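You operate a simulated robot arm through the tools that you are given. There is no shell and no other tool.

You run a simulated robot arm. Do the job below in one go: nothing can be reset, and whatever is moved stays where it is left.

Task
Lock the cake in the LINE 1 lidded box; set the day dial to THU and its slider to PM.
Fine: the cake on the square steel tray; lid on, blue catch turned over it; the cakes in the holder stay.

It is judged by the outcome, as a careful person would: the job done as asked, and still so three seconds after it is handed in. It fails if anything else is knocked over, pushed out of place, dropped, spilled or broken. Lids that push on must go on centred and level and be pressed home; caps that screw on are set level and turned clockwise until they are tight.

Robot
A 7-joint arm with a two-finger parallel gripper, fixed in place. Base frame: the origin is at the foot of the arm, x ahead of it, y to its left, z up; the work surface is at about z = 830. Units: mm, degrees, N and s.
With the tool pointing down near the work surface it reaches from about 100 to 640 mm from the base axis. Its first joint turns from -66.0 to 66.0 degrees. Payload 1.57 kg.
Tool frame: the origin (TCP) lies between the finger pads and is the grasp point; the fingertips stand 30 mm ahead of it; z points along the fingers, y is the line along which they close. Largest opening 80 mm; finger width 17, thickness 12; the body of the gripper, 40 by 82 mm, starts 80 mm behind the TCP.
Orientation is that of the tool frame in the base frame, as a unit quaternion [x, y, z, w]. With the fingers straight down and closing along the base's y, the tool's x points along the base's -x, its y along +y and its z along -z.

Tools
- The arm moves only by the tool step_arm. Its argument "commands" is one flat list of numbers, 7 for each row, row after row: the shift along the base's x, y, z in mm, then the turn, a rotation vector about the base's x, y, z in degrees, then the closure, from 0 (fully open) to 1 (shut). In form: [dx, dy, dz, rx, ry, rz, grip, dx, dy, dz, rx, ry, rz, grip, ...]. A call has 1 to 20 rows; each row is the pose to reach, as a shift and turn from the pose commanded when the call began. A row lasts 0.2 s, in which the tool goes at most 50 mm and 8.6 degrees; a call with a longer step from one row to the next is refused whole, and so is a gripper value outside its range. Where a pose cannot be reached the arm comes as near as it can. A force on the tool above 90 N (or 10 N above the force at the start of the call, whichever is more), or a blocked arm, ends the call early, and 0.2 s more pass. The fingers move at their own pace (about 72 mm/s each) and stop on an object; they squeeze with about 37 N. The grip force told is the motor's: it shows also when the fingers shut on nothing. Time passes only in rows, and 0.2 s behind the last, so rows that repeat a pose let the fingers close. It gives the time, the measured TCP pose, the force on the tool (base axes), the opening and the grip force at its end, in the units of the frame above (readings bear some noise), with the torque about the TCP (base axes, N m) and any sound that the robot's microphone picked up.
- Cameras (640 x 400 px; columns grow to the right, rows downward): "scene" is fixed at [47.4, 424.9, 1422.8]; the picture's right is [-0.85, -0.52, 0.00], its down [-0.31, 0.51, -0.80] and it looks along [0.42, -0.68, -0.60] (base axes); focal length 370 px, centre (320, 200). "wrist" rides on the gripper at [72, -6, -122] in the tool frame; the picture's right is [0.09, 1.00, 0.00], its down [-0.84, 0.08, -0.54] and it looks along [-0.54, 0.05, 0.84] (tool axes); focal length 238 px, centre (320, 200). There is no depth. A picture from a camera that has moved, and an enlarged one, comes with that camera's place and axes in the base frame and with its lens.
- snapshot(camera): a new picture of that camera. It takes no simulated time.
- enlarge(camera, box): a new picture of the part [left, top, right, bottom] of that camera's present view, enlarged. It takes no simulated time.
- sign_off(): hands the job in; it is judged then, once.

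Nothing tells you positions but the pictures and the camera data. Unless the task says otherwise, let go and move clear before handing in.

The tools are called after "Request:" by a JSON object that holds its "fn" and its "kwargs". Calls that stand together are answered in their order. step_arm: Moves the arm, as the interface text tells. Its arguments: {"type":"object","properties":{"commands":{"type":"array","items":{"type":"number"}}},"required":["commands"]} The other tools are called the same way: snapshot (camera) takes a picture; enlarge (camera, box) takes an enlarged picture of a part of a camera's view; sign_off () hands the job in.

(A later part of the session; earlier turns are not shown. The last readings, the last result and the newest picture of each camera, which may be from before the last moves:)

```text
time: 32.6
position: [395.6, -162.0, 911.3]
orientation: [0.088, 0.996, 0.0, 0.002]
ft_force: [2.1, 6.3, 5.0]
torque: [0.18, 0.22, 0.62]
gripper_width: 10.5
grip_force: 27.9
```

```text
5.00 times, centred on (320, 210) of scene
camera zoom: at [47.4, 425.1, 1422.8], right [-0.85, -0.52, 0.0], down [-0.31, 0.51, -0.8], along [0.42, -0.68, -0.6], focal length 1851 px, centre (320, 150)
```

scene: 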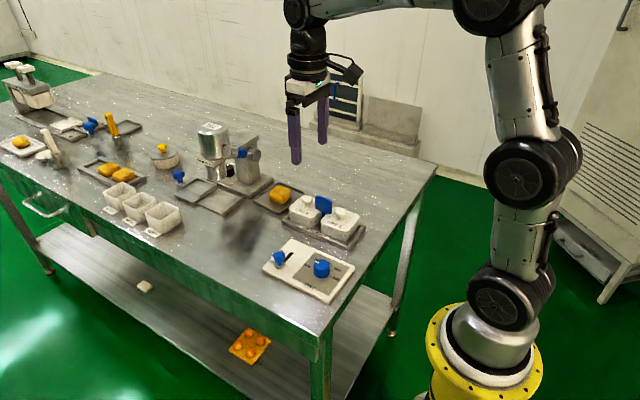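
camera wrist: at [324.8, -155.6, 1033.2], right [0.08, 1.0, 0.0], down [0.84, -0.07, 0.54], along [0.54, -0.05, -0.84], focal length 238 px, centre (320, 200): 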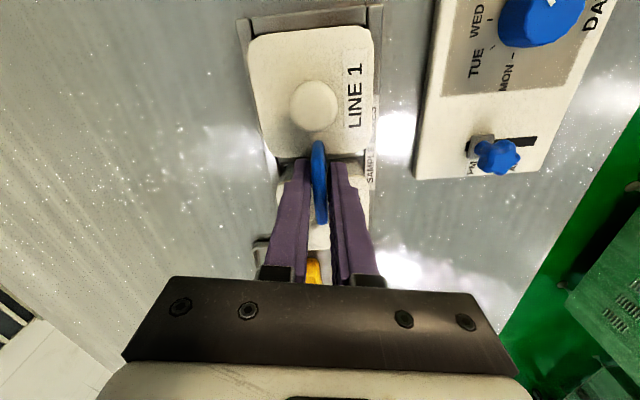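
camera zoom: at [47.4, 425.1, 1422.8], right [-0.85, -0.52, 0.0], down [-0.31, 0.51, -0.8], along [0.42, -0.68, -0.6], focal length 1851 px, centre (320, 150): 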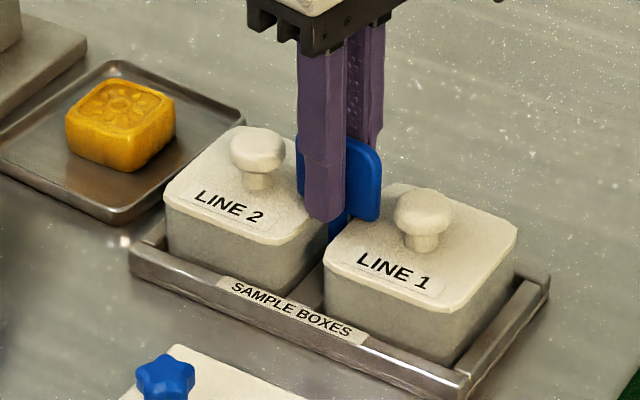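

The plate resists turning that way (fingers were pried, torque 0.6 N·m). Returning and testing the other direction.

Request:
{"fn": "step_arm", "kwargs": {"commands": [0, 0, 0, 0, 0, 5, 1, 0, 0, 0, 0, 0, 10, 1, 0, 0, 0, 0, 0, 10, 1]}}

Request:
{"fn": "step_arm", "kwargs": {"commands": [0, 0, 0, 0, 0, 5, 1, 0, 0, 0, 0, 0, 10, 1, 0, 0, 0, 0, 0, 10, 1]}}

Request:
{"fn": "snapshot", "kwargs": {"camera": "wrist"}}

Request:
{"fn": "enlarge", "kwargs": {"camera": "scene", "box": [270, 170, 370, 250]}}

```text
time: 33.4
position: [396.0, -161.4, 910.3]
orientation: [0.0, 1.0, 0.0, 0.002]
ft_force: [3.8, 10.1, 3.5]
torque: [0.25, -0.61, 0.02]
gripper_width: 7.5
grip_force: 26.9
```

```text
time: 34.2
position: [397.4, -162.3, 910.9]
orientation: [-0.087, 0.996, 0.001, 0.001]
ft_force: [8.2, 11.7, 6.3]
torque: [0.29, 0.15, 0.03]
gripper_width: 7.7
grip_force: 27.1
```

```text
taken
camera wrist: at [327.1, -180.9, 1033.0], right [-0.26, 0.96, 0.0], down [0.81, 0.22, 0.54], along [0.53, 0.14, -0.84], focal length 238 px, centre (320, 200)
```

wrist: 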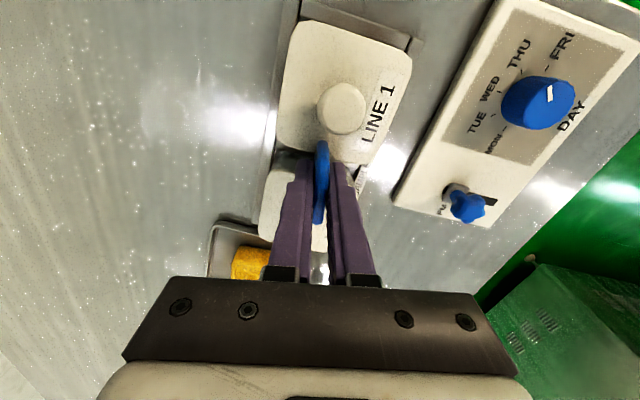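

```text
5.00 times, centred on (320, 210) of scene
camera zoom: at [47.6, 425.2, 1422.7], right [-0.85, -0.52, 0.0], down [-0.31, 0.51, -0.8], along [0.42, -0.68, -0.6], focal length 1851 px, centre (320, 150)
```

zoom: 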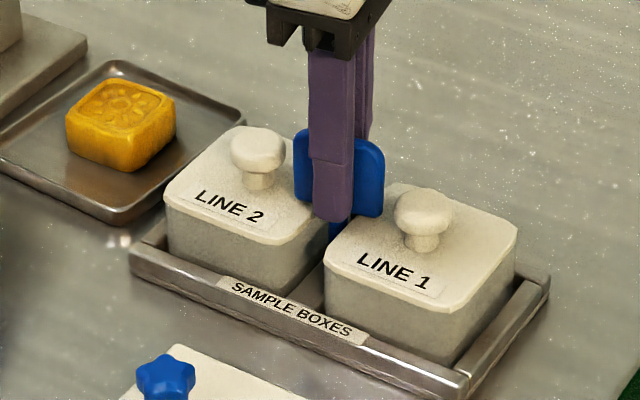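

It turns freely in the +z direction. Continuing to 90° so the plate lies along the gap.

Request:
{"fn": "step_arm", "kwargs": {"commands": [0.5, 0.5, 0, 0, 0, 8, 1, 1, 1, 0, 0, 0, 16, 1, 1, 1, 0, 0, 0, 24, 1, 1, 1, 0, 0, 0, 32, 1, 1, 1, 0, 0, 0, 40, 1, 1, 1, 0, 0, 0, 48, 1, 1, 1, 0, 0, 0, 48, 1]}}

Request:
{"fn": "enlarge", "kwargs": {"camera": "scene", "box": [270, 170, 370, 250]}}

```text
time: 35.8
position: [398.2, -163.2, 911.5]
orientation: [-0.485, 0.874, -0.002, 0.0]
ft_force: [0.0, -17.1, 13.4]
torque: [-0.04, 0.49, 0.01]
gripper_width: 7.6
grip_force: 26.7
```

```text
5.00 times, centred on (320, 210) of scene
camera zoom: at [47.3, 424.5, 1422.9], right [-0.85, -0.52, 0.0], down [-0.31, 0.51, -0.8], along [0.42, -0.68, -0.6], focal length 1851 px, centre (320, 150)
```

zoom: 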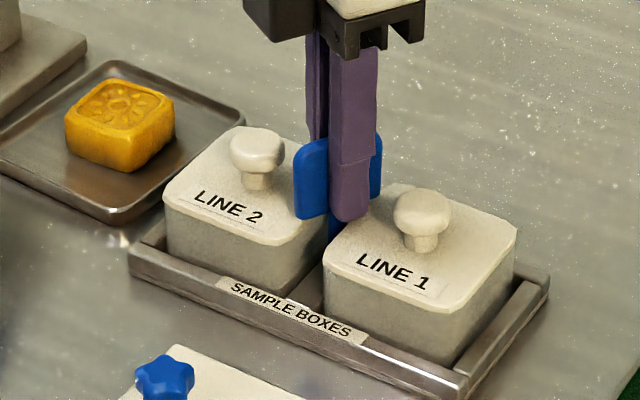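

Request:
{"fn": "step_arm", "kwargs": {"commands": [0, -1, 0.5, 0, 0, 8, 1, 0, -1, 1, 0, 0, 16, 1, 0, -1, 1, 0, 0, 24, 1, 0, -1, 1, 0, 0, 32, 1, 0, -1, 1, 0, 0, 32, 1]}}

Request:
{"fn": "enlarge", "kwargs": {"camera": "scene", "box": [270, 170, 370, 250]}}

Request:
{"fn": "snapshot", "kwargs": {"camera": "wrist"}}

```text
time: 37.0
position: [398.1, -162.6, 910.9]
orientation: [-0.707, 0.707, -0.001, 0.001]
ft_force: [11.2, -20.5, 1.9]
torque: [-0.22, 0.25, -0.07]
gripper_width: 7.8
grip_force: 27.2
```

```text
5.00 times, centred on (320, 210) of scene
camera zoom: at [47.7, 424.4, 1423.0], right [-0.85, -0.52, 0.0], down [-0.31, 0.51, -0.8], along [0.42, -0.68, -0.6], focal length 1851 px, centre (320, 150)
```

zoom: 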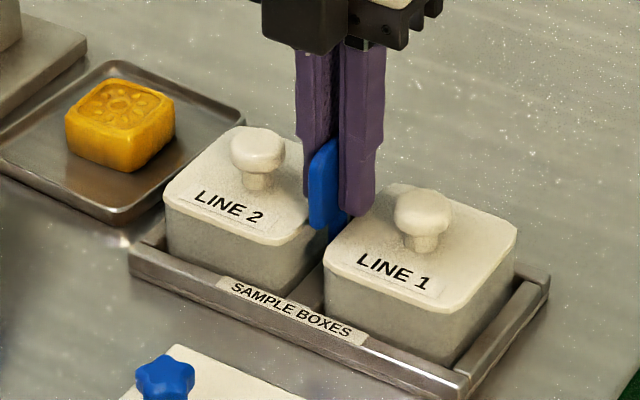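

```text
taken
camera wrist: at [404.3, -234.4, 1033.1], right [-1.0, -0.09, 0.0], down [-0.08, 0.84, 0.54], along [-0.05, 0.54, -0.84], focal length 238 px, centre (320, 200)
```

wrist: 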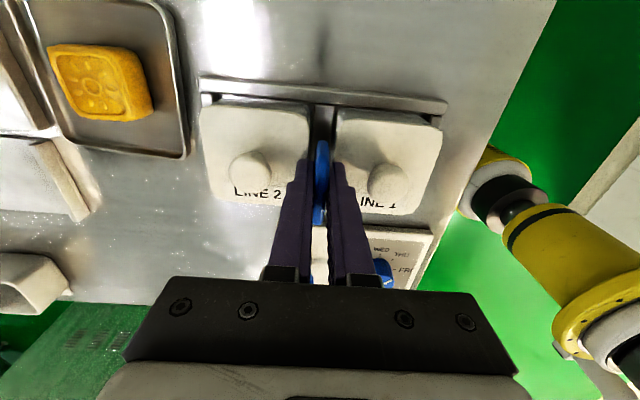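

Catch is now lined up along the gap, clear of the lids. Releasing slightly and rising.

Request:
{"fn": "step_arm", "kwargs": {"commands": [0.4, -0.8, 0, 0, 0, 0, 1, 0.4, -0.8, 0, 0, 0, 0, 0.78, 0.4, -0.8, 0, 0, 0, 0, 0.75, 0.4, -0.8, 0, 0, 0, 0, 0.75, 0.4, -0.8, 30, 0, 0, 0, 0.75, 0.4, -0.8, 70, 0, 0, 0, 0.7, 0.4, -0.8, 110, 0, 0, 0, 0.5, 0.4, -0.8, 110, 0, 0, 0, 0.5]}}

Request:
{"fn": "snapshot", "kwargs": {"camera": "wrist"}}

Request:
{"fn": "enlarge", "kwargs": {"camera": "scene", "box": [270, 170, 370, 250]}}

```text
time: 38.8
position: [397.4, -163.1, 1020.7]
orientation: [0.707, -0.707, -0.001, 0.0]
ft_force: [0.1, -0.5, 0.2]
torque: [-0.02, 0.01, -0.02]
gripper_width: 40.2
grip_force: 0.1
```

```text
taken
camera wrist: at [403.5, -235.0, 1142.9], right [-1.0, -0.09, 0.0], down [-0.08, 0.84, 0.54], along [-0.05, 0.54, -0.84], focal length 238 px, centre (320, 200)
```

wrist: 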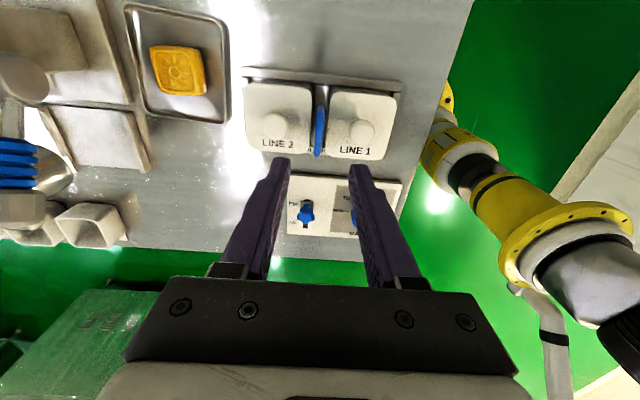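

```text
5.00 times, centred on (320, 210) of scene
camera zoom: at [47.4, 424.9, 1422.8], right [-0.85, -0.52, 0.0], down [-0.31, 0.51, -0.8], along [0.42, -0.68, -0.6], focal length 1851 px, centre (320, 150)
```

zoom: 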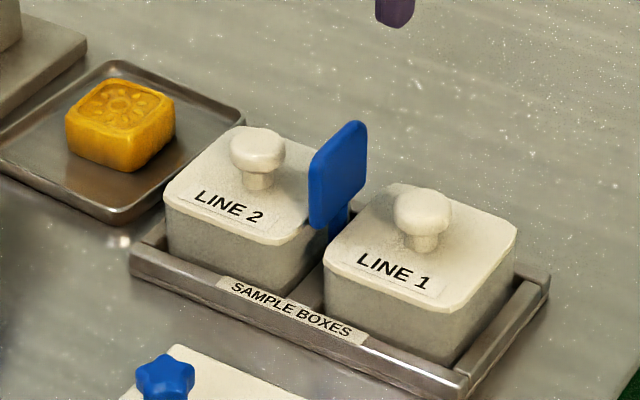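

Catch is clear. Returning the gripper to straight and moving above the LINE 1 lid knob.

Request:
{"fn": "step_arm", "kwargs": {"commands": [-4, 0, 0, 0, 0, -8.2, 0.5, -8, 0, 0, 0, 0, -16.4, 0.5, -12, 0, 0, 0, 0, -24.6, 0.5, -16, 0, 0, 0, 0, -32.8, 0.5, -20, 0, 0, 0, 0, -41, 0.5, -24, 0, 0, 0, 0, -49.2, 0.4, -28, 0, 0, 0, 0, -57.4, 0.4, -32, 0, 0, 0, 0, -65.6, 0.4, -36, 0, 0, 0, 0, -73.8, 0.4, -40, 0, 0, 0, 0, -82, 0.4, -44, 1, -20, 0, 0, -90, 0.4, -44, 1, -40, 0, 0, -90, 0.4, -44, 1, -40, 0, 0, -90, 0.4]}}

Request:
{"fn": "enlarge", "kwargs": {"camera": "wrist", "box": [250, 70, 390, 190]}}

Request:
{"fn": "snapshot", "kwargs": {"camera": "wrist"}}

```text
time: 41.6
position: [353.8, -160.6, 979.8]
orientation: [0.001, 1.0, 0.001, 0.001]
ft_force: [-0.2, 0.1, 0.1]
torque: [-0.03, 0.01, -0.06]
gripper_width: 48.0
grip_force: 0.0
```

```text
3.33 times, centred on (320, 130) of wrist
camera zoom: at [281.6, -167.0, 1101.7], right [-0.09, 1.0, 0.0], down [0.84, 0.08, 0.54], along [0.54, 0.05, -0.84], focal length 794 px, centre (320, 433)
```

zoom: 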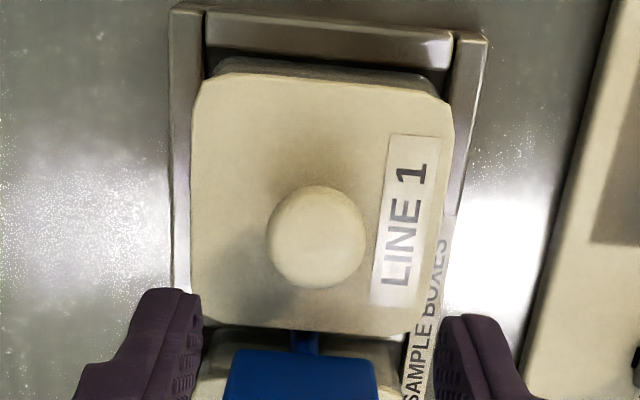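

```text
taken
camera wrist: at [281.6, -167.0, 1101.7], right [-0.09, 1.0, 0.0], down [0.84, 0.08, 0.54], along [0.54, 0.05, -0.84], focal length 238 px, centre (320, 200)
```

wrist: 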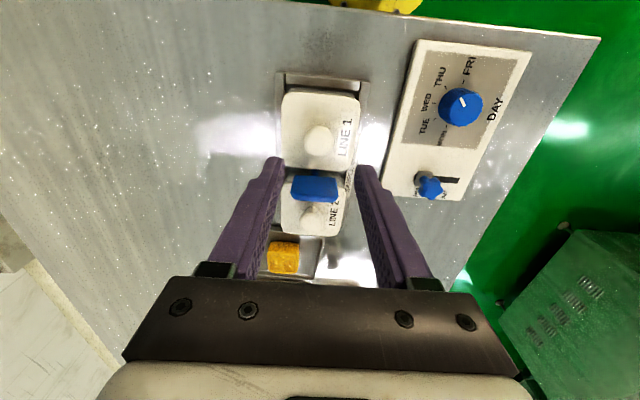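

Lid knob centre is at about (354.3,-161.8). Descending and gripping it.

Request:
{"fn": "step_arm", "kwargs": {"commands": [0.5, -1.2, -30, 0, 0, 0, 0.4, 0.5, -1.2, -60, 0, 0, 0, 0.4, 0.5, -1.2, -73, 0, 0, 0, 0.4, 0.5, -1.2, -73, 0, 0, 0, 0.4, 0.5, -1.2, -73, 0, 0, 0, 0.6, 0.5, -1.2, -73, 0, 0, 0, 0.8, 0.5, -1.2, -73, 0, 0, 0, 0.8]}}

Request:
{"fn": "enlarge", "kwargs": {"camera": "scene", "box": [270, 170, 370, 250]}}

```text
time: 43.2
position: [355.7, -162.2, 906.8]
orientation: [0.0, 1.0, -0.002, 0.003]
ft_force: [3.1, 8.1, 17.4]
torque: [0.22, -0.12, -0.03]
gripper_width: 26.0
grip_force: 5.2
```

```text
5.00 times, centred on (320, 210) of scene
camera zoom: at [47.3, 425.2, 1422.7], right [-0.85, -0.52, 0.0], down [-0.31, 0.51, -0.8], along [0.42, -0.68, -0.6], focal length 1851 px, centre (320, 150)
```

zoom: 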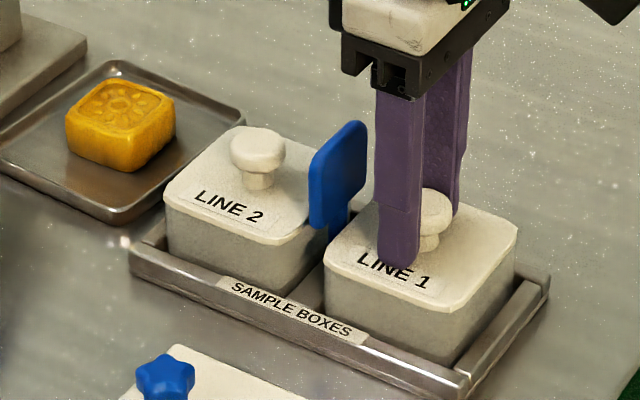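

Request:
{"fn": "step_arm", "kwargs": {"commands": [0, 0, 0, 0, 0, 0, 0.9, 0, 0, 0, 0, 0, 0, 0.9]}}

```text
time: 43.8
position: [354.9, -163.2, 907.4]
orientation: [0.0, 1.0, -0.001, 0.002]
ft_force: [5.9, 11.7, 19.9]
torque: [0.22, -0.15, -0.02]
gripper_width: 25.4
grip_force: 10.1
```

Request:
{"fn": "step_arm", "kwargs": {"commands": [0, 0, 0, 0, 0, 0, 0.5, 0, 0, 0, 0, 0, 0, 0.5]}}

Request:
{"fn": "step_arm", "kwargs": {"commands": [0, 0, 3, 0, 0, 0, 0.5, 0, 0, 3, 0, 0, 0, 0.5]}}

Request:
{"fn": "enlarge", "kwargs": {"camera": "wrist", "box": [250, 90, 390, 230]}}

Request:
{"fn": "enlarge", "kwargs": {"camera": "scene", "box": [310, 190, 370, 240]}}

```text
time: 44.4
position: [354.1, -164.1, 907.2]
orientation: [0.0, 1.0, -0.002, 0.001]
ft_force: [2.8, -5.3, 21.9]
torque: [-0.09, -0.06, -0.04]
gripper_width: 30.7
grip_force: 0.1
```

```text
time: 45.0
position: [351.4, -161.1, 907.4]
orientation: [0.0, 1.0, 0.002, -0.004]
ft_force: [0.4, 1.5, 1.8]
torque: [-0.03, -0.03, 0.02]
gripper_width: 38.8
grip_force: 0.1
```

```text
2.86 times, centred on (320, 160) of wrist
camera zoom: at [280.7, -169.0, 1030.0], right [-0.09, 1.0, 0.0], down [0.84, 0.08, 0.54], along [0.53, 0.05, -0.84], focal length 681 px, centre (320, 314)
```

zoom: 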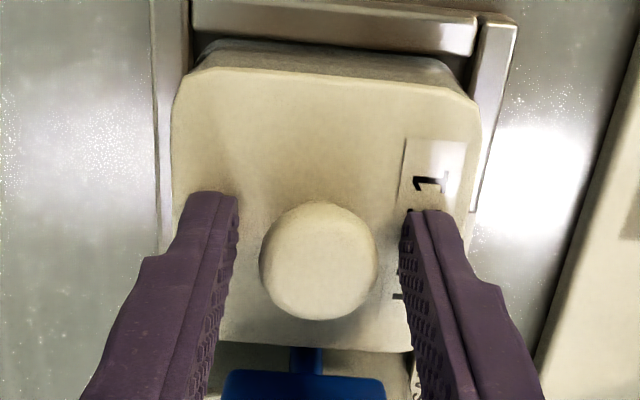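

```text
8.00 times, centred on (340, 215) of scene
camera zoom: at [47.4, 424.9, 1422.8], right [-0.85, -0.52, 0.0], down [-0.31, 0.51, -0.8], along [0.42, -0.68, -0.6], focal length 2962 px, centre (160, 80)
```

zoom: 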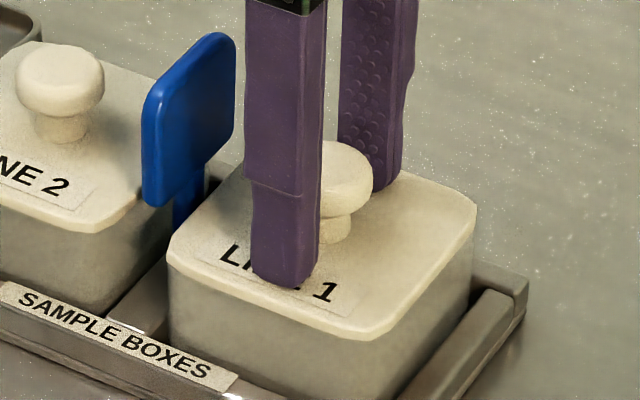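

The fingertips were touching the lid top (lid ≈ z 876); now lifted a bit. Closing on the knob 2 mm higher.

Request:
{"fn": "step_arm", "kwargs": {"commands": [0, 0.5, 2, 0, 0, 0, 0.5, 0, 0.5, 2, 0, 0, 0, 0.7, 0, 0.5, 2, 0, 0, 0, 0.9, 0, 0.5, 2, 0, 0, 0, 1, 0, 0.5, 2, 0, 0, 0, 1]}}

Request:
{"fn": "enlarge", "kwargs": {"camera": "scene", "box": [310, 190, 370, 240]}}

```text
time: 46.2
position: [354.0, -163.1, 912.3]
orientation: [0.0, 1.0, 0.0, 0.001]
ft_force: [-0.1, 0.3, 0.1]
torque: [0.03, -0.05, -0.03]
gripper_width: 24.3
grip_force: 36.0
heard: snap
```

```text
8.00 times, centred on (340, 215) of scene
camera zoom: at [47.4, 424.9, 1422.8], right [-0.85, -0.52, 0.0], down [-0.31, 0.51, -0.8], along [0.42, -0.68, -0.6], focal length 2962 px, centre (160, 80)
```

zoom: 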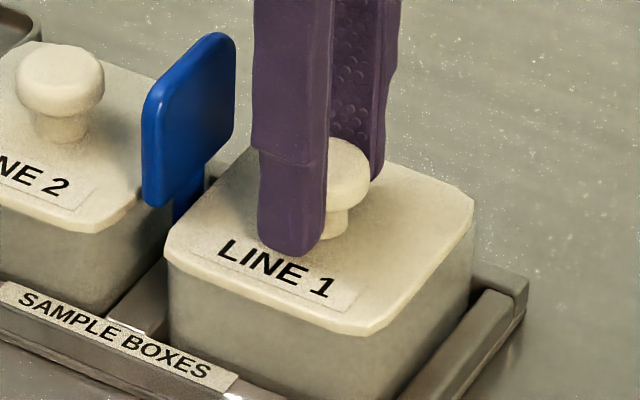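

A snap – the lid has come free in the grip. Lifting straight up.

Request:
{"fn": "step_arm", "kwargs": {"commands": [0, 0, 5, 0, 0, 0, 1, 0, 0, 12, 0, 0, 0, 1, 0, 0, 22, 0, 0, 0, 1, 0, 0, 35, 0, 0, 0, 1, 0, 0, 50, 0, 0, 0, 1, 0, 0, 70, 0, 0, 0, 1, 0, 0, 90, 0, 0, 0, 1, 0, 0, 90, 0, 0, 0, 1]}}

Request:
{"fn": "snapshot", "kwargs": {"camera": "scene"}}

Request:
{"fn": "snapshot", "kwargs": {"camera": "wrist"}}

Request:
{"fn": "enlarge", "kwargs": {"camera": "scene", "box": [270, 140, 390, 250]}}

```text
time: 48.0
position: [354.8, -160.6, 1004.6]
orientation: [0.0, 1.0, 0.001, 0.002]
ft_force: [0.0, -0.1, 0.3]
torque: [-0.02, -0.02, -0.01]
gripper_width: 24.2
grip_force: 35.9
```

```text
taken
```

scene: 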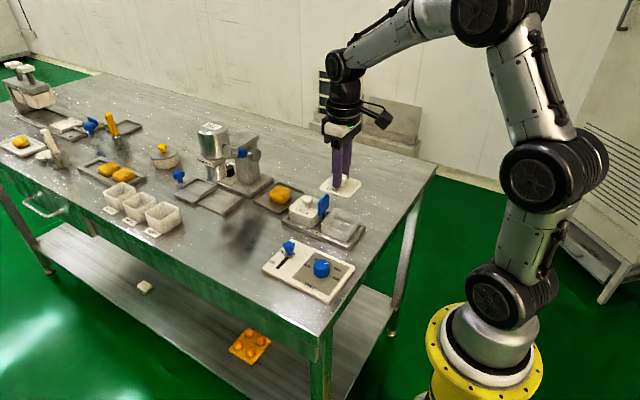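

```text
taken
camera wrist: at [282.9, -167.8, 1126.4], right [-0.09, 1.0, 0.0], down [0.84, 0.08, 0.54], along [0.54, 0.05, -0.84], focal length 238 px, centre (320, 200)
```

wrist: 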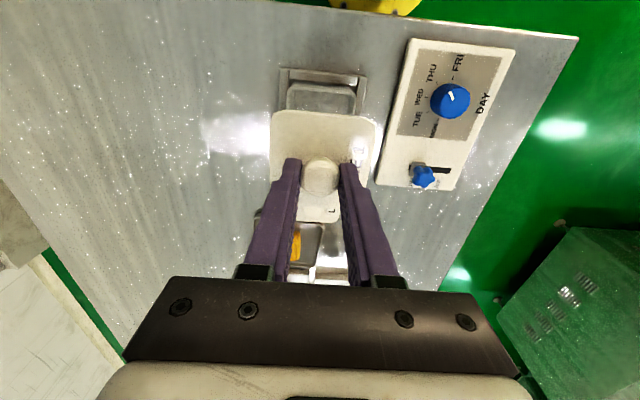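

```text
3.64 times, centred on (330, 195) of scene
camera zoom: at [47.4, 424.9, 1422.8], right [-0.85, -0.52, 0.0], down [-0.31, 0.51, -0.8], along [0.42, -0.68, -0.6], focal length 1346 px, centre (284, 218)
```

zoom: 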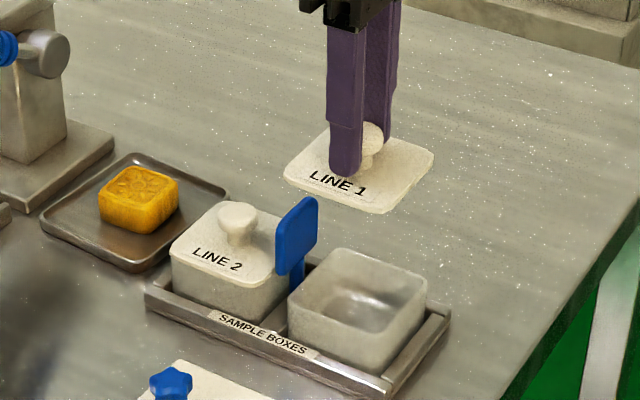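

Lid is held level; box LINE 1 is open and empty. I'll set the lid on clear table space at about (345,-275).

Request:
{"fn": "step_arm", "kwargs": {"commands": [-3, -30, 0, 0, 0, 0, 1, -6, -60, 0, 0, 0, 0, 1, -9, -90, 0, 0, 0, 0, 1, -10, -115, 0, 0, 0, 0, 1, -10, -115, -30, 0, 0, 0, 1, -10, -115, -60, 0, 0, 0, 1, -10, -115, -90, 0, 0, 0, 1, -10, -115, -105, 0, 0, 0, 1, -10, -115, -112, 0, 0, 0, 1, -10, -115, -112, 0, 0, 0, 1]}}

Request:
{"fn": "snapshot", "kwargs": {"camera": "wrist"}}

Request:
{"fn": "enlarge", "kwargs": {"camera": "scene", "box": [300, 100, 420, 240]}}

```text
time: 50.2
position: [345.3, -277.9, 890.1]
orientation: [-0.001, 1.0, 0.0, 0.001]
ft_force: [0.5, 0.4, -0.9]
torque: [0.02, 0.0, 0.0]
gripper_width: 24.0
grip_force: 36.3
```

```text
taken
camera wrist: at [272.6, -283.5, 1012.1], right [-0.09, 1.0, 0.0], down [0.84, 0.08, 0.54], along [0.54, 0.05, -0.84], focal length 238 px, centre (320, 200)
```

wrist: 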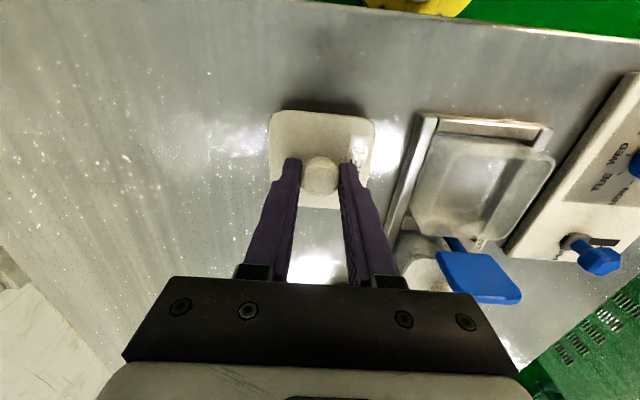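

```text
2.86 times, centred on (360, 170) of scene
camera zoom: at [47.4, 424.9, 1422.8], right [-0.85, -0.52, 0.0], down [-0.31, 0.51, -0.8], along [0.42, -0.68, -0.6], focal length 1058 px, centre (206, 286)
```

zoom: 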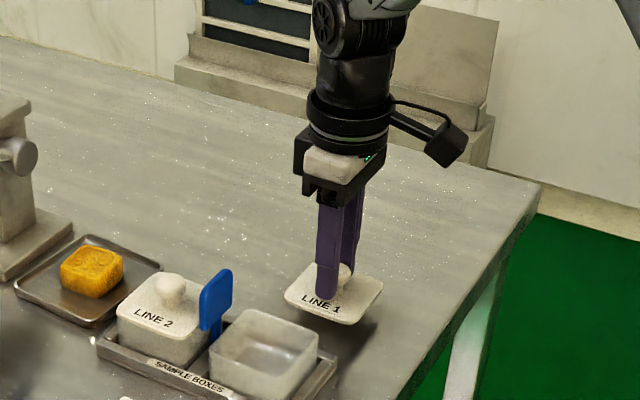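

Continuing down in small steps until it touches.

Request:
{"fn": "step_arm", "kwargs": {"commands": [0, 0, -3, 0, 0, 0, 1, 0, 0, -6, 0, 0, 0, 1, 0, 0, -8, 0, 0, 0, 1, 0, 0, -10, 0, 0, 0, 1]}}

```text
time: 51.2
position: [344.4, -277.3, 881.3]
orientation: [0.0, 1.0, 0.0, 0.001]
ft_force: [0.6, 0.6, -1.0]
torque: [0.03, 0.02, 0.03]
gripper_width: 24.6
grip_force: 36.2
```

Request:
{"fn": "step_arm", "kwargs": {"commands": [0, 0, -1.5, 0, 0, 0, 1, 0, 0, -3, 0, 0, 0, 1, 0, 0, -3, 0, 0, 0, 1]}}

Request:
{"fn": "enlarge", "kwargs": {"camera": "scene", "box": [330, 170, 390, 220]}}

```text
time: 52.0
position: [343.5, -277.9, 877.6]
orientation: [-0.001, 1.0, -0.001, 0.001]
ft_force: [-1.4, 0.4, -0.6]
torque: [-0.04, 0.0, -0.01]
gripper_width: 24.0
grip_force: 35.8
```

```text
8.00 times, centred on (360, 195) of scene
camera zoom: at [47.4, 424.9, 1422.8], right [-0.85, -0.52, 0.0], down [-0.31, 0.51, -0.8], along [0.42, -0.68, -0.6], focal length 2962 px, centre (0, 240)
```

zoom: 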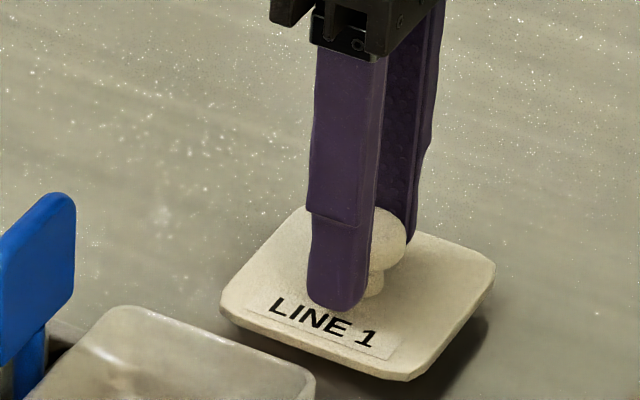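

Request:
{"fn": "step_arm", "kwargs": {"commands": [0, 0, -1.5, 0, 0, 0, 1, 0, 0, -3, 0, 0, 0, 1, 0, 0, -3, 0, 0, 0, 1]}}

Request:
{"fn": "enlarge", "kwargs": {"camera": "scene", "box": [330, 170, 390, 220]}}

```text
time: 52.8
position: [342.9, -277.8, 874.9]
orientation: [0.0, 1.0, 0.0, 0.001]
ft_force: [-0.9, 0.8, 0.2]
torque: [-0.02, 0.01, 0.01]
gripper_width: 24.3
grip_force: 36.4
```

```text
8.00 times, centred on (360, 195) of scene
camera zoom: at [47.4, 424.9, 1422.8], right [-0.85, -0.52, 0.0], down [-0.31, 0.51, -0.8], along [0.42, -0.68, -0.6], focal length 2962 px, centre (0, 240)
```

zoom: 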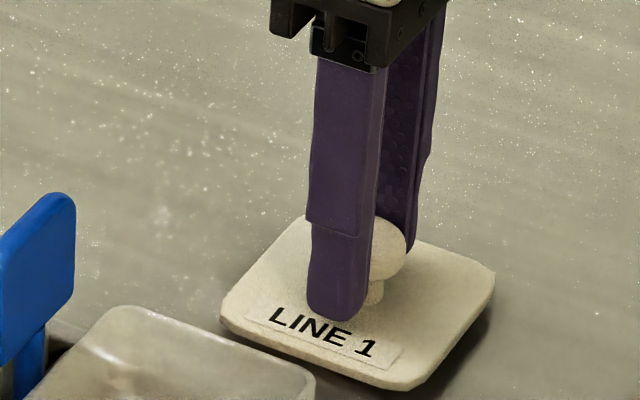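

Request:
{"fn": "step_arm", "kwargs": {"commands": [0, 0, -1, 0, 0, 0, 1, 0, 0, -2, 0, 0, 0, 1, 0, 0, -2, 0, 0, 0, 1]}}

Request:
{"fn": "enlarge", "kwargs": {"camera": "scene", "box": [330, 170, 390, 220]}}

```text
time: 53.6
position: [344.4, -276.8, 873.4]
orientation: [0.0, 1.0, 0.0, 0.002]
ft_force: [-0.4, -0.1, 0.0]
torque: [0.03, -0.01, 0.01]
gripper_width: 24.2
grip_force: 36.1
```

```text
8.00 times, centred on (360, 195) of scene
camera zoom: at [47.4, 424.9, 1422.8], right [-0.85, -0.52, 0.0], down [-0.31, 0.51, -0.8], along [0.42, -0.68, -0.6], focal length 2962 px, centre (0, 240)
```

zoom: 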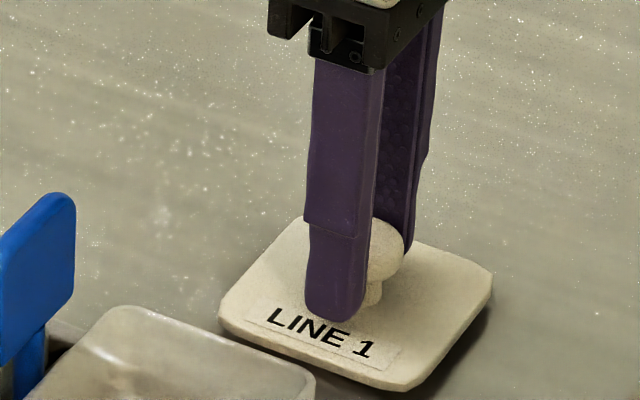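

Request:
{"fn": "step_arm", "kwargs": {"commands": [0, 0, -1, 0, 0, 0, 1, 0, 0, -2, 0, 0, 0, 1, 0, 0, -3, 0, 0, 0, 1, 0, 0, -3, 0, 0, 0, 1]}}

Request:
{"fn": "enlarge", "kwargs": {"camera": "scene", "box": [330, 170, 390, 220]}}

```text
time: 54.6
position: [344.6, -277.4, 872.0]
orientation: [0.0, 1.0, -0.001, 0.002]
ft_force: [-3.6, 3.0, 14.5]
torque: [0.13, 0.42, -0.03]
gripper_width: 24.1
grip_force: 36.1
```

```text
8.00 times, centred on (360, 195) of scene
camera zoom: at [47.2, 425.1, 1422.8], right [-0.85, -0.52, 0.0], down [-0.31, 0.51, -0.8], along [0.42, -0.68, -0.6], focal length 2962 px, centre (0, 240)
```

zoom: 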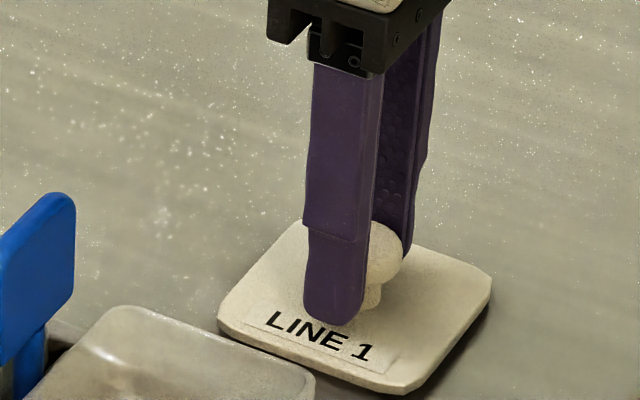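

The lid is resting on the table. Releasing and rising.

Request:
{"fn": "step_arm", "kwargs": {"commands": [0, 0, 1, 0, 0, 0, 1, 0, 0, 1, 0, 0, 0, 0.6, 0, 0, 1, 0, 0, 0, 0.4, 0, 0, 1, 0, 0, 0, 0.4, 0, 0, 30, 0, 0, 0, 0.4, 0, 0, 75, 0, 0, 0, 0.4, 0, 0, 120, 0, 0, 0, 0.3, 0, 0, 120, 0, 0, 0, 0.3]}}

Request:
{"fn": "snapshot", "kwargs": {"camera": "wrist"}}

Request:
{"fn": "enlarge", "kwargs": {"camera": "scene", "box": [270, 140, 390, 250]}}

```text
time: 56.4
position: [342.6, -275.9, 990.2]
orientation: [-0.001, 1.0, 0.0, 0.001]
ft_force: [0.5, 0.6, -0.3]
torque: [0.0, 0.01, -0.01]
gripper_width: 56.0
grip_force: 0.1
```

```text
taken
camera wrist: at [271.7, -283.0, 1112.5], right [-0.09, 1.0, 0.0], down [0.84, 0.08, 0.54], along [0.54, 0.05, -0.84], focal length 238 px, centre (320, 200)
```

wrist: 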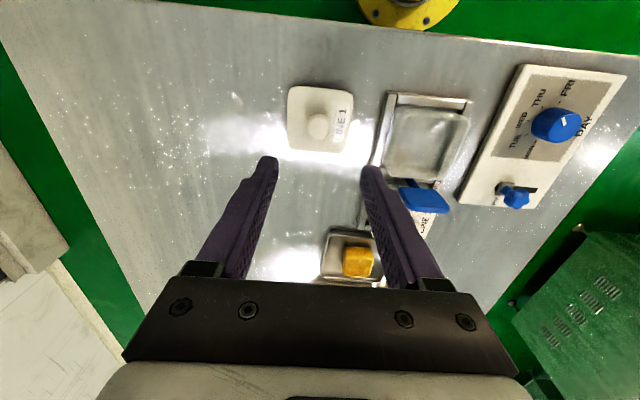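

```text
3.64 times, centred on (330, 195) of scene
camera zoom: at [47.4, 424.9, 1422.8], right [-0.85, -0.52, 0.0], down [-0.31, 0.51, -0.8], along [0.42, -0.68, -0.6], focal length 1346 px, centre (284, 218)
```

zoom: 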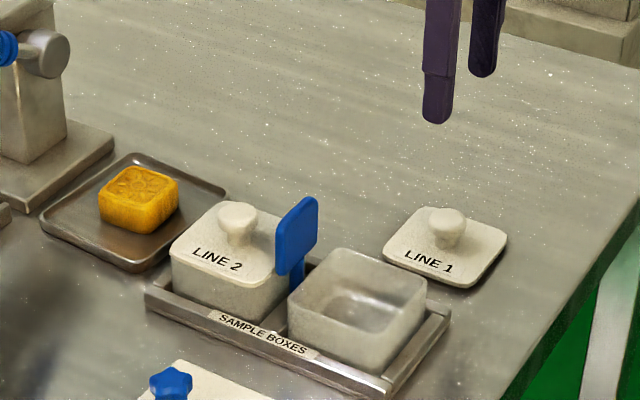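

Lid rests flat on the table at about (344,-277). Now viewing the open box from above.

Request:
{"fn": "step_arm", "kwargs": {"commands": [4, 40, 0, 0, 0, 0, 0, 8, 80, 0, 0, 0, 0, 0, 12, 115, 0, 0, 0, 0, 0, 12, 115, 0, 0, 0, 0, 0]}}

Request:
{"fn": "enlarge", "kwargs": {"camera": "wrist", "box": [250, 60, 390, 200]}}

```text
time: 57.4
position: [357.1, -162.3, 988.9]
orientation: [0.001, 1.0, 0.0, 0.001]
ft_force: [-0.8, 0.7, 0.1]
torque: [0.02, 0.0, 0.01]
gripper_width: 79.9
grip_force: 0.1
```

```text
2.86 times, centred on (320, 130) of wrist
camera zoom: at [284.6, -168.9, 1111.1], right [-0.09, 1.0, 0.0], down [0.84, 0.08, 0.54], along [0.54, 0.05, -0.84], focal length 681 px, centre (320, 400)
```

zoom: 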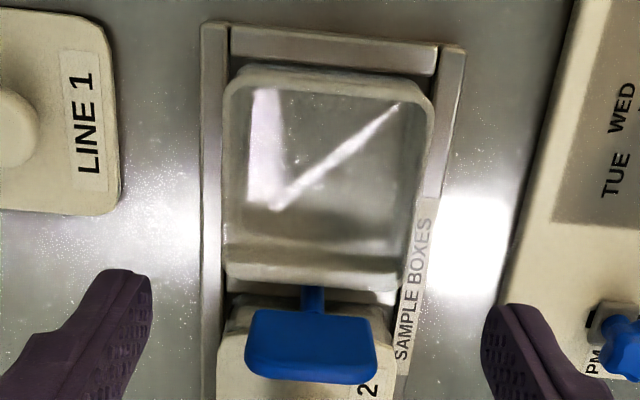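

The box opening is about 60×60 mm. Now I'll look at the cake on the tray from above.

Request:
{"fn": "step_arm", "kwargs": {"commands": [40, -6, 5, 0, 0, 0, 0, 80, -12, 10, 0, 0, 0, 0, 120, -18, 10, 0, 0, 0, 0, 160, -22, 10, 0, 0, 0, 0, 160, -22, 10, 0, 0, 0, 0]}}

Request:
{"fn": "snapshot", "kwargs": {"camera": "wrist"}}

Request:
{"fn": "enlarge", "kwargs": {"camera": "wrist", "box": [260, 90, 400, 230]}}

Request:
{"fn": "snapshot", "kwargs": {"camera": "scene"}}

```text
time: 58.6
position: [517.8, -183.9, 1000.1]
orientation: [0.0, 1.0, 0.0, 0.002]
ft_force: [0.5, -0.4, 0.0]
torque: [0.0, 0.03, -0.01]
gripper_width: 79.8
grip_force: 0.1
```

```text
taken
camera wrist: at [445.7, -189.5, 1122.1], right [-0.09, 1.0, 0.0], down [0.84, 0.08, 0.54], along [0.54, 0.05, -0.84], focal length 238 px, centre (320, 200)
```

wrist: 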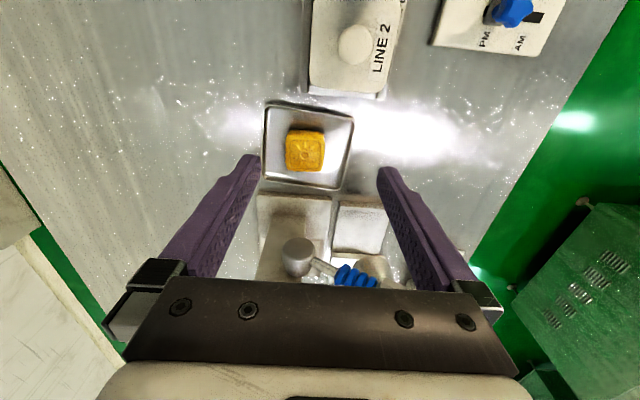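

```text
2.86 times, centred on (330, 160) of wrist
camera zoom: at [445.7, -189.5, 1122.1], right [-0.09, 1.0, 0.0], down [0.84, 0.08, 0.54], along [0.54, 0.05, -0.84], focal length 681 px, centre (291, 314)
```

zoom: 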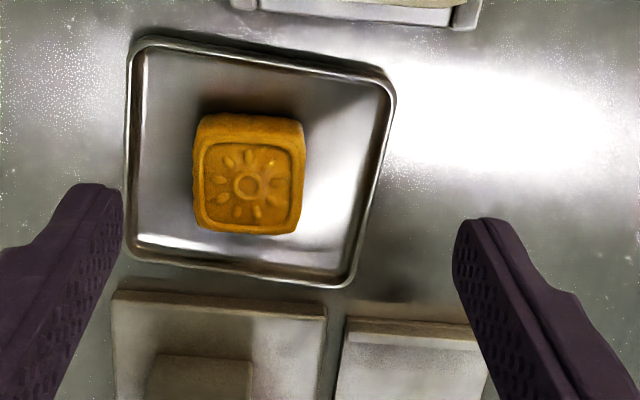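

```text
taken
```

scene: 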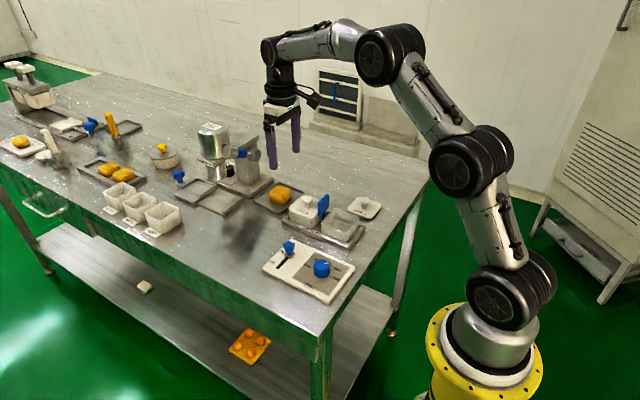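

The cake is about 40×40 mm centred near (555.5,-197), top z≈857. Checking fingertip thickness since the box is only about 60 mm inside.

Request:
{"fn": "enlarge", "kwargs": {"camera": "wrist", "box": [370, 150, 450, 210]}}

Request:
{"fn": "enlarge", "kwargs": {"camera": "scene", "box": [250, 90, 320, 160]}}

Request:
{"fn": "enlarge", "kwargs": {"camera": "scene", "box": [250, 175, 320, 220]}}

Request:
{"fn": "enlarge", "kwargs": {"camera": "scene", "box": [310, 190, 380, 250]}}

```text
6.67 times, centred on (410, 180) of wrist
camera zoom: at [445.7, -189.5, 1122.1], right [-0.09, 1.0, 0.0], down [0.84, 0.08, 0.54], along [0.54, 0.05, -0.84], focal length 1589 px, centre (-280, 333)
```

zoom: 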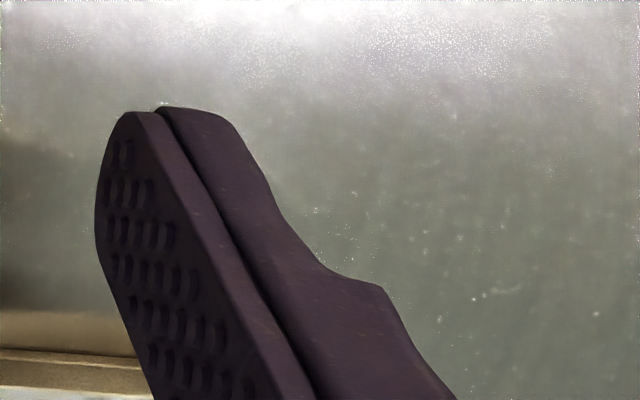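

```text
5.71 times, centred on (285, 125) of scene
camera zoom: at [47.4, 424.9, 1422.8], right [-0.85, -0.52, 0.0], down [-0.31, 0.51, -0.8], along [0.42, -0.68, -0.6], focal length 2116 px, centre (520, 629)
```

zoom: 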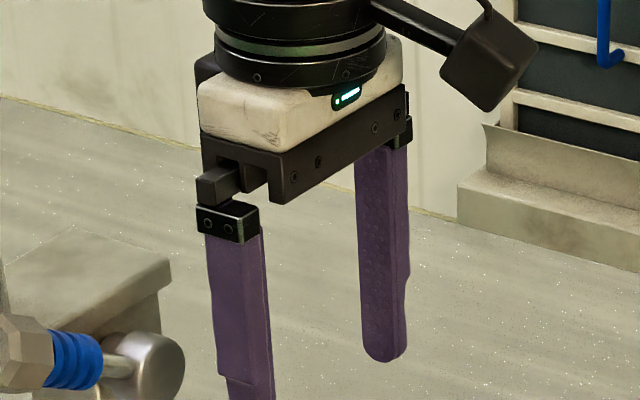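

```text
8.89 times, centred on (285, 198) of scene
camera zoom: at [47.4, 424.9, 1422.8], right [-0.85, -0.52, 0.0], down [-0.31, 0.51, -0.8], along [0.42, -0.68, -0.6], focal length 3291 px, centre (631, 222)
```

zoom: 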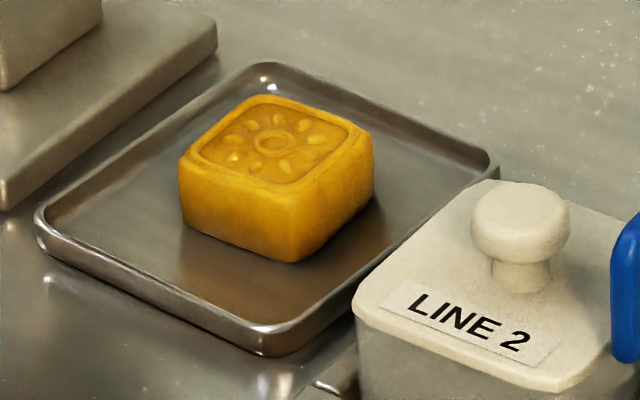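

```text
6.67 times, centred on (345, 220) of scene
camera zoom: at [47.4, 424.9, 1422.8], right [-0.85, -0.52, 0.0], down [-0.31, 0.51, -0.8], along [0.42, -0.68, -0.6], focal length 2468 px, centre (153, 67)
```

zoom: 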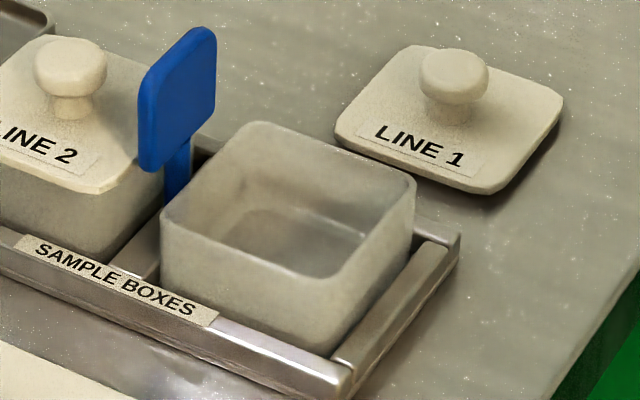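

The lower fingertip section is only about 8 mm thick, so the fingers with the cake will fit into the box. Moving above the cake to confirm alignment.

Request:
{"fn": "step_arm", "kwargs": {"commands": [20, -7, -30, 0, 0, 0, 0.1, 38.5, -13.3, -60, 0, 0, 0, 0.15, 38.5, -13.3, -75, 0, 0, 0, 0.15, 38.5, -13.3, -75, 0, 0, 0, 0.15]}}

Request:
{"fn": "enlarge", "kwargs": {"camera": "wrist", "box": [240, 90, 400, 230]}}

Request:
{"fn": "enlarge", "kwargs": {"camera": "scene", "box": [200, 100, 340, 240]}}

```text
time: 59.6
position: [553.1, -198.7, 923.7]
orientation: [0.001, 1.0, 0.001, 0.001]
ft_force: [-0.6, -0.3, -0.3]
torque: [0.01, 0.02, -0.01]
gripper_width: 67.8
grip_force: 0.0
```

```text
2.86 times, centred on (320, 160) of wrist
camera zoom: at [482.5, -203.8, 1045.9], right [-0.09, 1.0, 0.0], down [0.84, 0.08, 0.54], along [0.54, 0.05, -0.84], focal length 681 px, centre (320, 314)
```

zoom: 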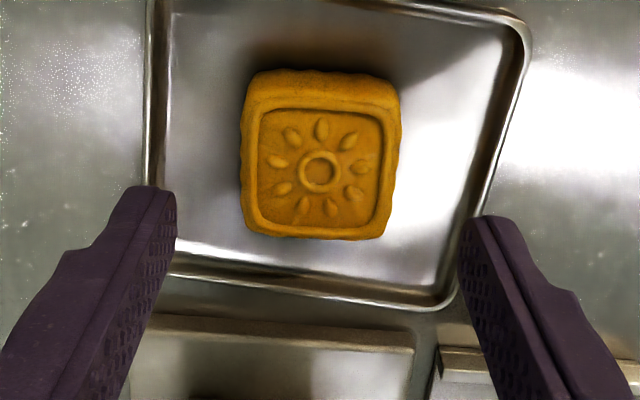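

```text
2.86 times, centred on (270, 170) of scene
camera zoom: at [47.4, 424.9, 1422.8], right [-0.85, -0.52, 0.0], down [-0.31, 0.51, -0.8], along [0.42, -0.68, -0.6], focal length 1058 px, centre (463, 286)
```

zoom: 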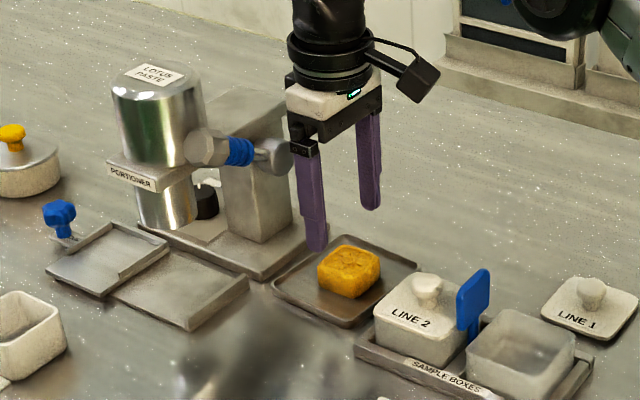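

Cake centred between the fingers (body ~45 mm wide). Descending and gripping.

Request:
{"fn": "step_arm", "kwargs": {"commands": [0, 0.8, -20, 0, 0, 0, 0.15, 0, 0.8, -40, 0, 0, 0, 0.15, 0, 0.8, -49, 0, 0, 0, 0.15, 0, 0.8, -49, 0, 0, 0, 0.3, 0, 0.8, -49, 0, 0, 0, 0.45, 0, 0.8, -49, 0, 0, 0, 0.55, 0, 0.8, -49, 0, 0, 0, 0.55]}}

Request:
{"fn": "enlarge", "kwargs": {"camera": "scene", "box": [240, 160, 340, 240]}}

Request:
{"fn": "enlarge", "kwargs": {"camera": "wrist", "box": [240, 90, 400, 230]}}

```text
time: 61.2
position: [553.7, -197.6, 875.6]
orientation: [0.0, 1.0, 0.0, 0.0]
ft_force: [-0.2, 0.5, 0.2]
torque: [0.0, -0.03, -0.02]
gripper_width: 46.0
grip_force: 36.8
```

```text
5.00 times, centred on (290, 200) of scene
camera zoom: at [47.4, 424.9, 1422.8], right [-0.85, -0.52, 0.0], down [-0.31, 0.51, -0.8], along [0.42, -0.68, -0.6], focal length 1851 px, centre (470, 200)
```

zoom: 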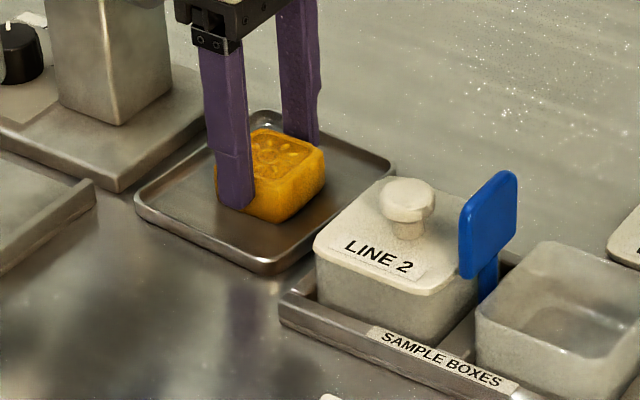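

```text
2.86 times, centred on (320, 160) of wrist
camera zoom: at [481.9, -203.4, 997.6], right [-0.09, 1.0, 0.0], down [0.84, 0.08, 0.54], along [0.54, 0.05, -0.84], focal length 681 px, centre (320, 314)
```

zoom: 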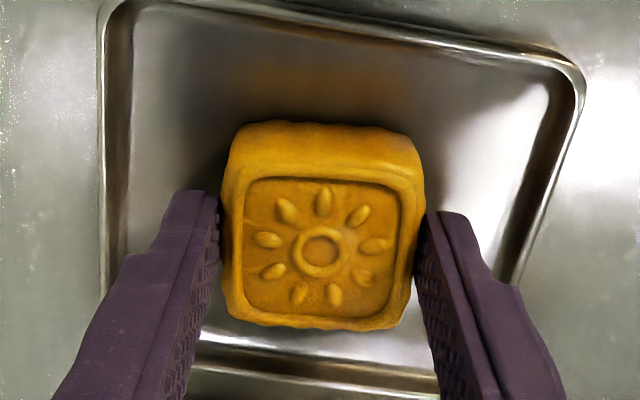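

Cake gripped at 46 mm. Lifting it.

Request:
{"fn": "step_arm", "kwargs": {"commands": [0, 0, 5, 0, 0, 0, 0.6, 0, 0, 20, 0, 0, 0, 0.6, 0, 0, 50, 0, 0, 0, 0.6, 0, 0, 85, 0, 0, 0, 0.6, 0, 0, 125, 0, 0, 0, 0.6, 0, 0, 125, 0, 0, 0, 0.6]}}

Request:
{"fn": "enlarge", "kwargs": {"camera": "wrist", "box": [240, 90, 400, 230]}}

Request:
{"fn": "enlarge", "kwargs": {"camera": "scene", "box": [220, 80, 360, 220]}}

```text
time: 62.6
position: [552.8, -196.7, 1002.4]
orientation: [0.001, 1.0, 0.001, 0.001]
ft_force: [0.1, -0.2, -0.9]
torque: [-0.01, -0.04, -0.01]
gripper_width: 45.7
grip_force: 36.5
```

```text
2.86 times, centred on (320, 160) of wrist
camera zoom: at [481.0, -203.9, 1124.9], right [-0.09, 1.0, 0.0], down [0.84, 0.08, 0.54], along [0.54, 0.05, -0.84], focal length 681 px, centre (320, 314)
```

zoom: 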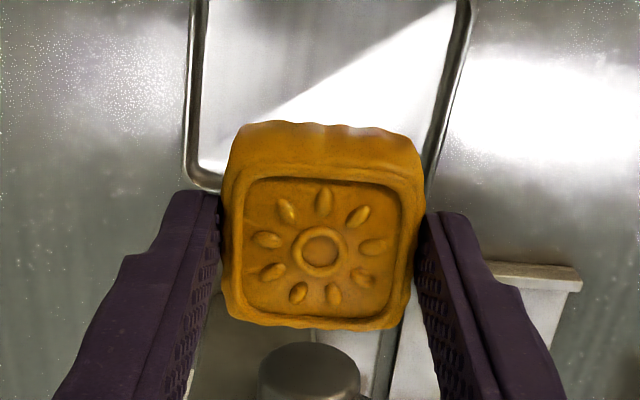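

```text
2.86 times, centred on (290, 150) of scene
camera zoom: at [47.4, 424.9, 1422.8], right [-0.85, -0.52, 0.0], down [-0.31, 0.51, -0.8], along [0.42, -0.68, -0.6], focal length 1058 px, centre (406, 343)
```

zoom: 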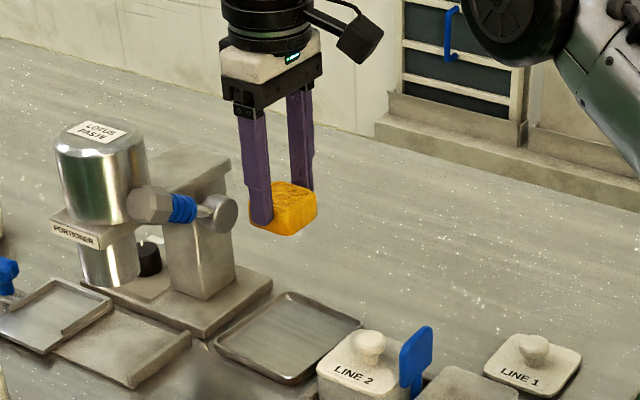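

Cake held level. Carrying it over the LINE 1 box, rotating 45° so the fingers fit along the box diagonal.

Request:
{"fn": "step_arm", "kwargs": {"commands": [-33, 5, 5, 0, 0, 7.5, 0.6, -66, 10, 5, 0, 0, 15, 0.6, -100, 16, 5, 0, 0, 22.5, 0.6, -133, 22, 5, 0, 0, 30, 0.6, -166, 27, 0, 0, 0, 37.5, 0.6, -199.7, 33, -10, 0, 0, 45, 0.6, -199.7, 33, -20, 0, 0, 45, 0.6, -199.7, 33, -20, 0, 0, 45, 0.6]}}

Request:
{"fn": "snapshot", "kwargs": {"camera": "wrist"}}

Request:
{"fn": "enlarge", "kwargs": {"camera": "wrist", "box": [230, 40, 410, 220]}}

Request:
{"fn": "enlarge", "kwargs": {"camera": "scene", "box": [270, 120, 390, 250]}}

```text
time: 64.4
position: [355.2, -164.9, 981.6]
orientation: [-0.382, 0.924, 0.0, 0.001]
ft_force: [-0.7, 0.1, -1.7]
torque: [-0.01, 0.01, 0.01]
gripper_width: 45.9
grip_force: 36.9
```

```text
taken
camera wrist: at [307.7, -220.3, 1104.2], right [-0.77, 0.64, 0.0], down [0.54, 0.65, 0.54], along [0.35, 0.42, -0.84], focal length 238 px, centre (320, 200)
```

wrist: 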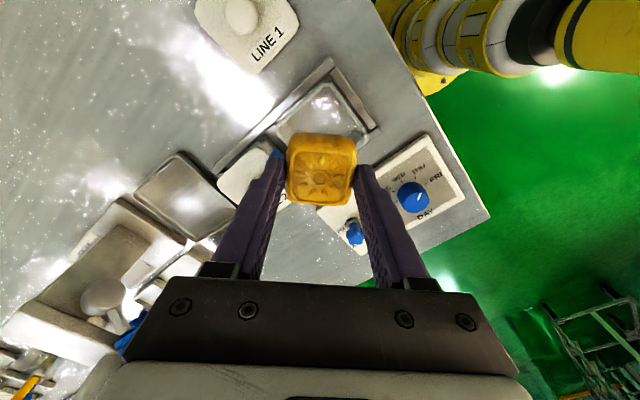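

```text
2.22 times, centred on (320, 130) of wrist
camera zoom: at [307.7, -220.3, 1104.2], right [-0.77, 0.64, 0.0], down [0.54, 0.65, 0.54], along [0.35, 0.42, -0.84], focal length 530 px, centre (320, 356)
```

zoom: 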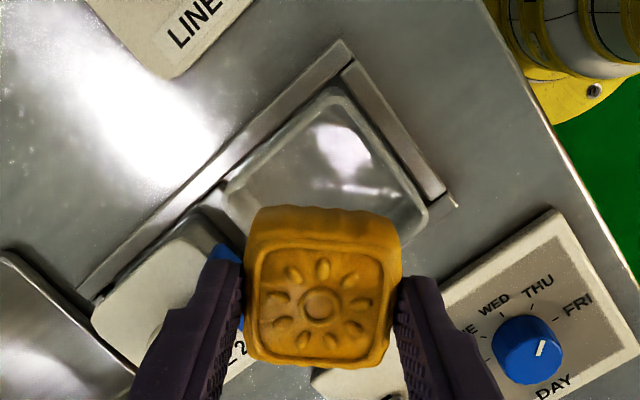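

```text
3.08 times, centred on (330, 185) of scene
camera zoom: at [47.4, 424.9, 1422.8], right [-0.85, -0.52, 0.0], down [-0.31, 0.51, -0.8], along [0.42, -0.68, -0.6], focal length 1139 px, centre (289, 246)
```

zoom: 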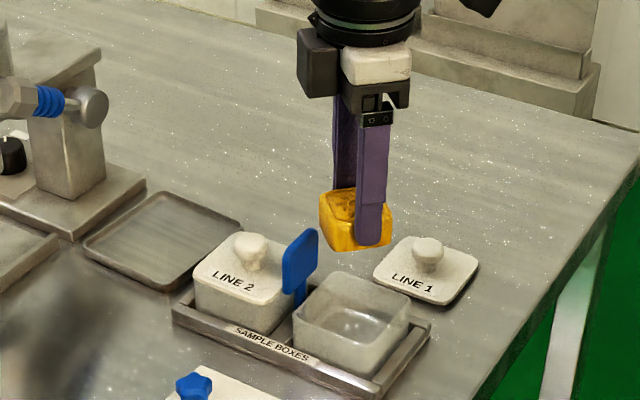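

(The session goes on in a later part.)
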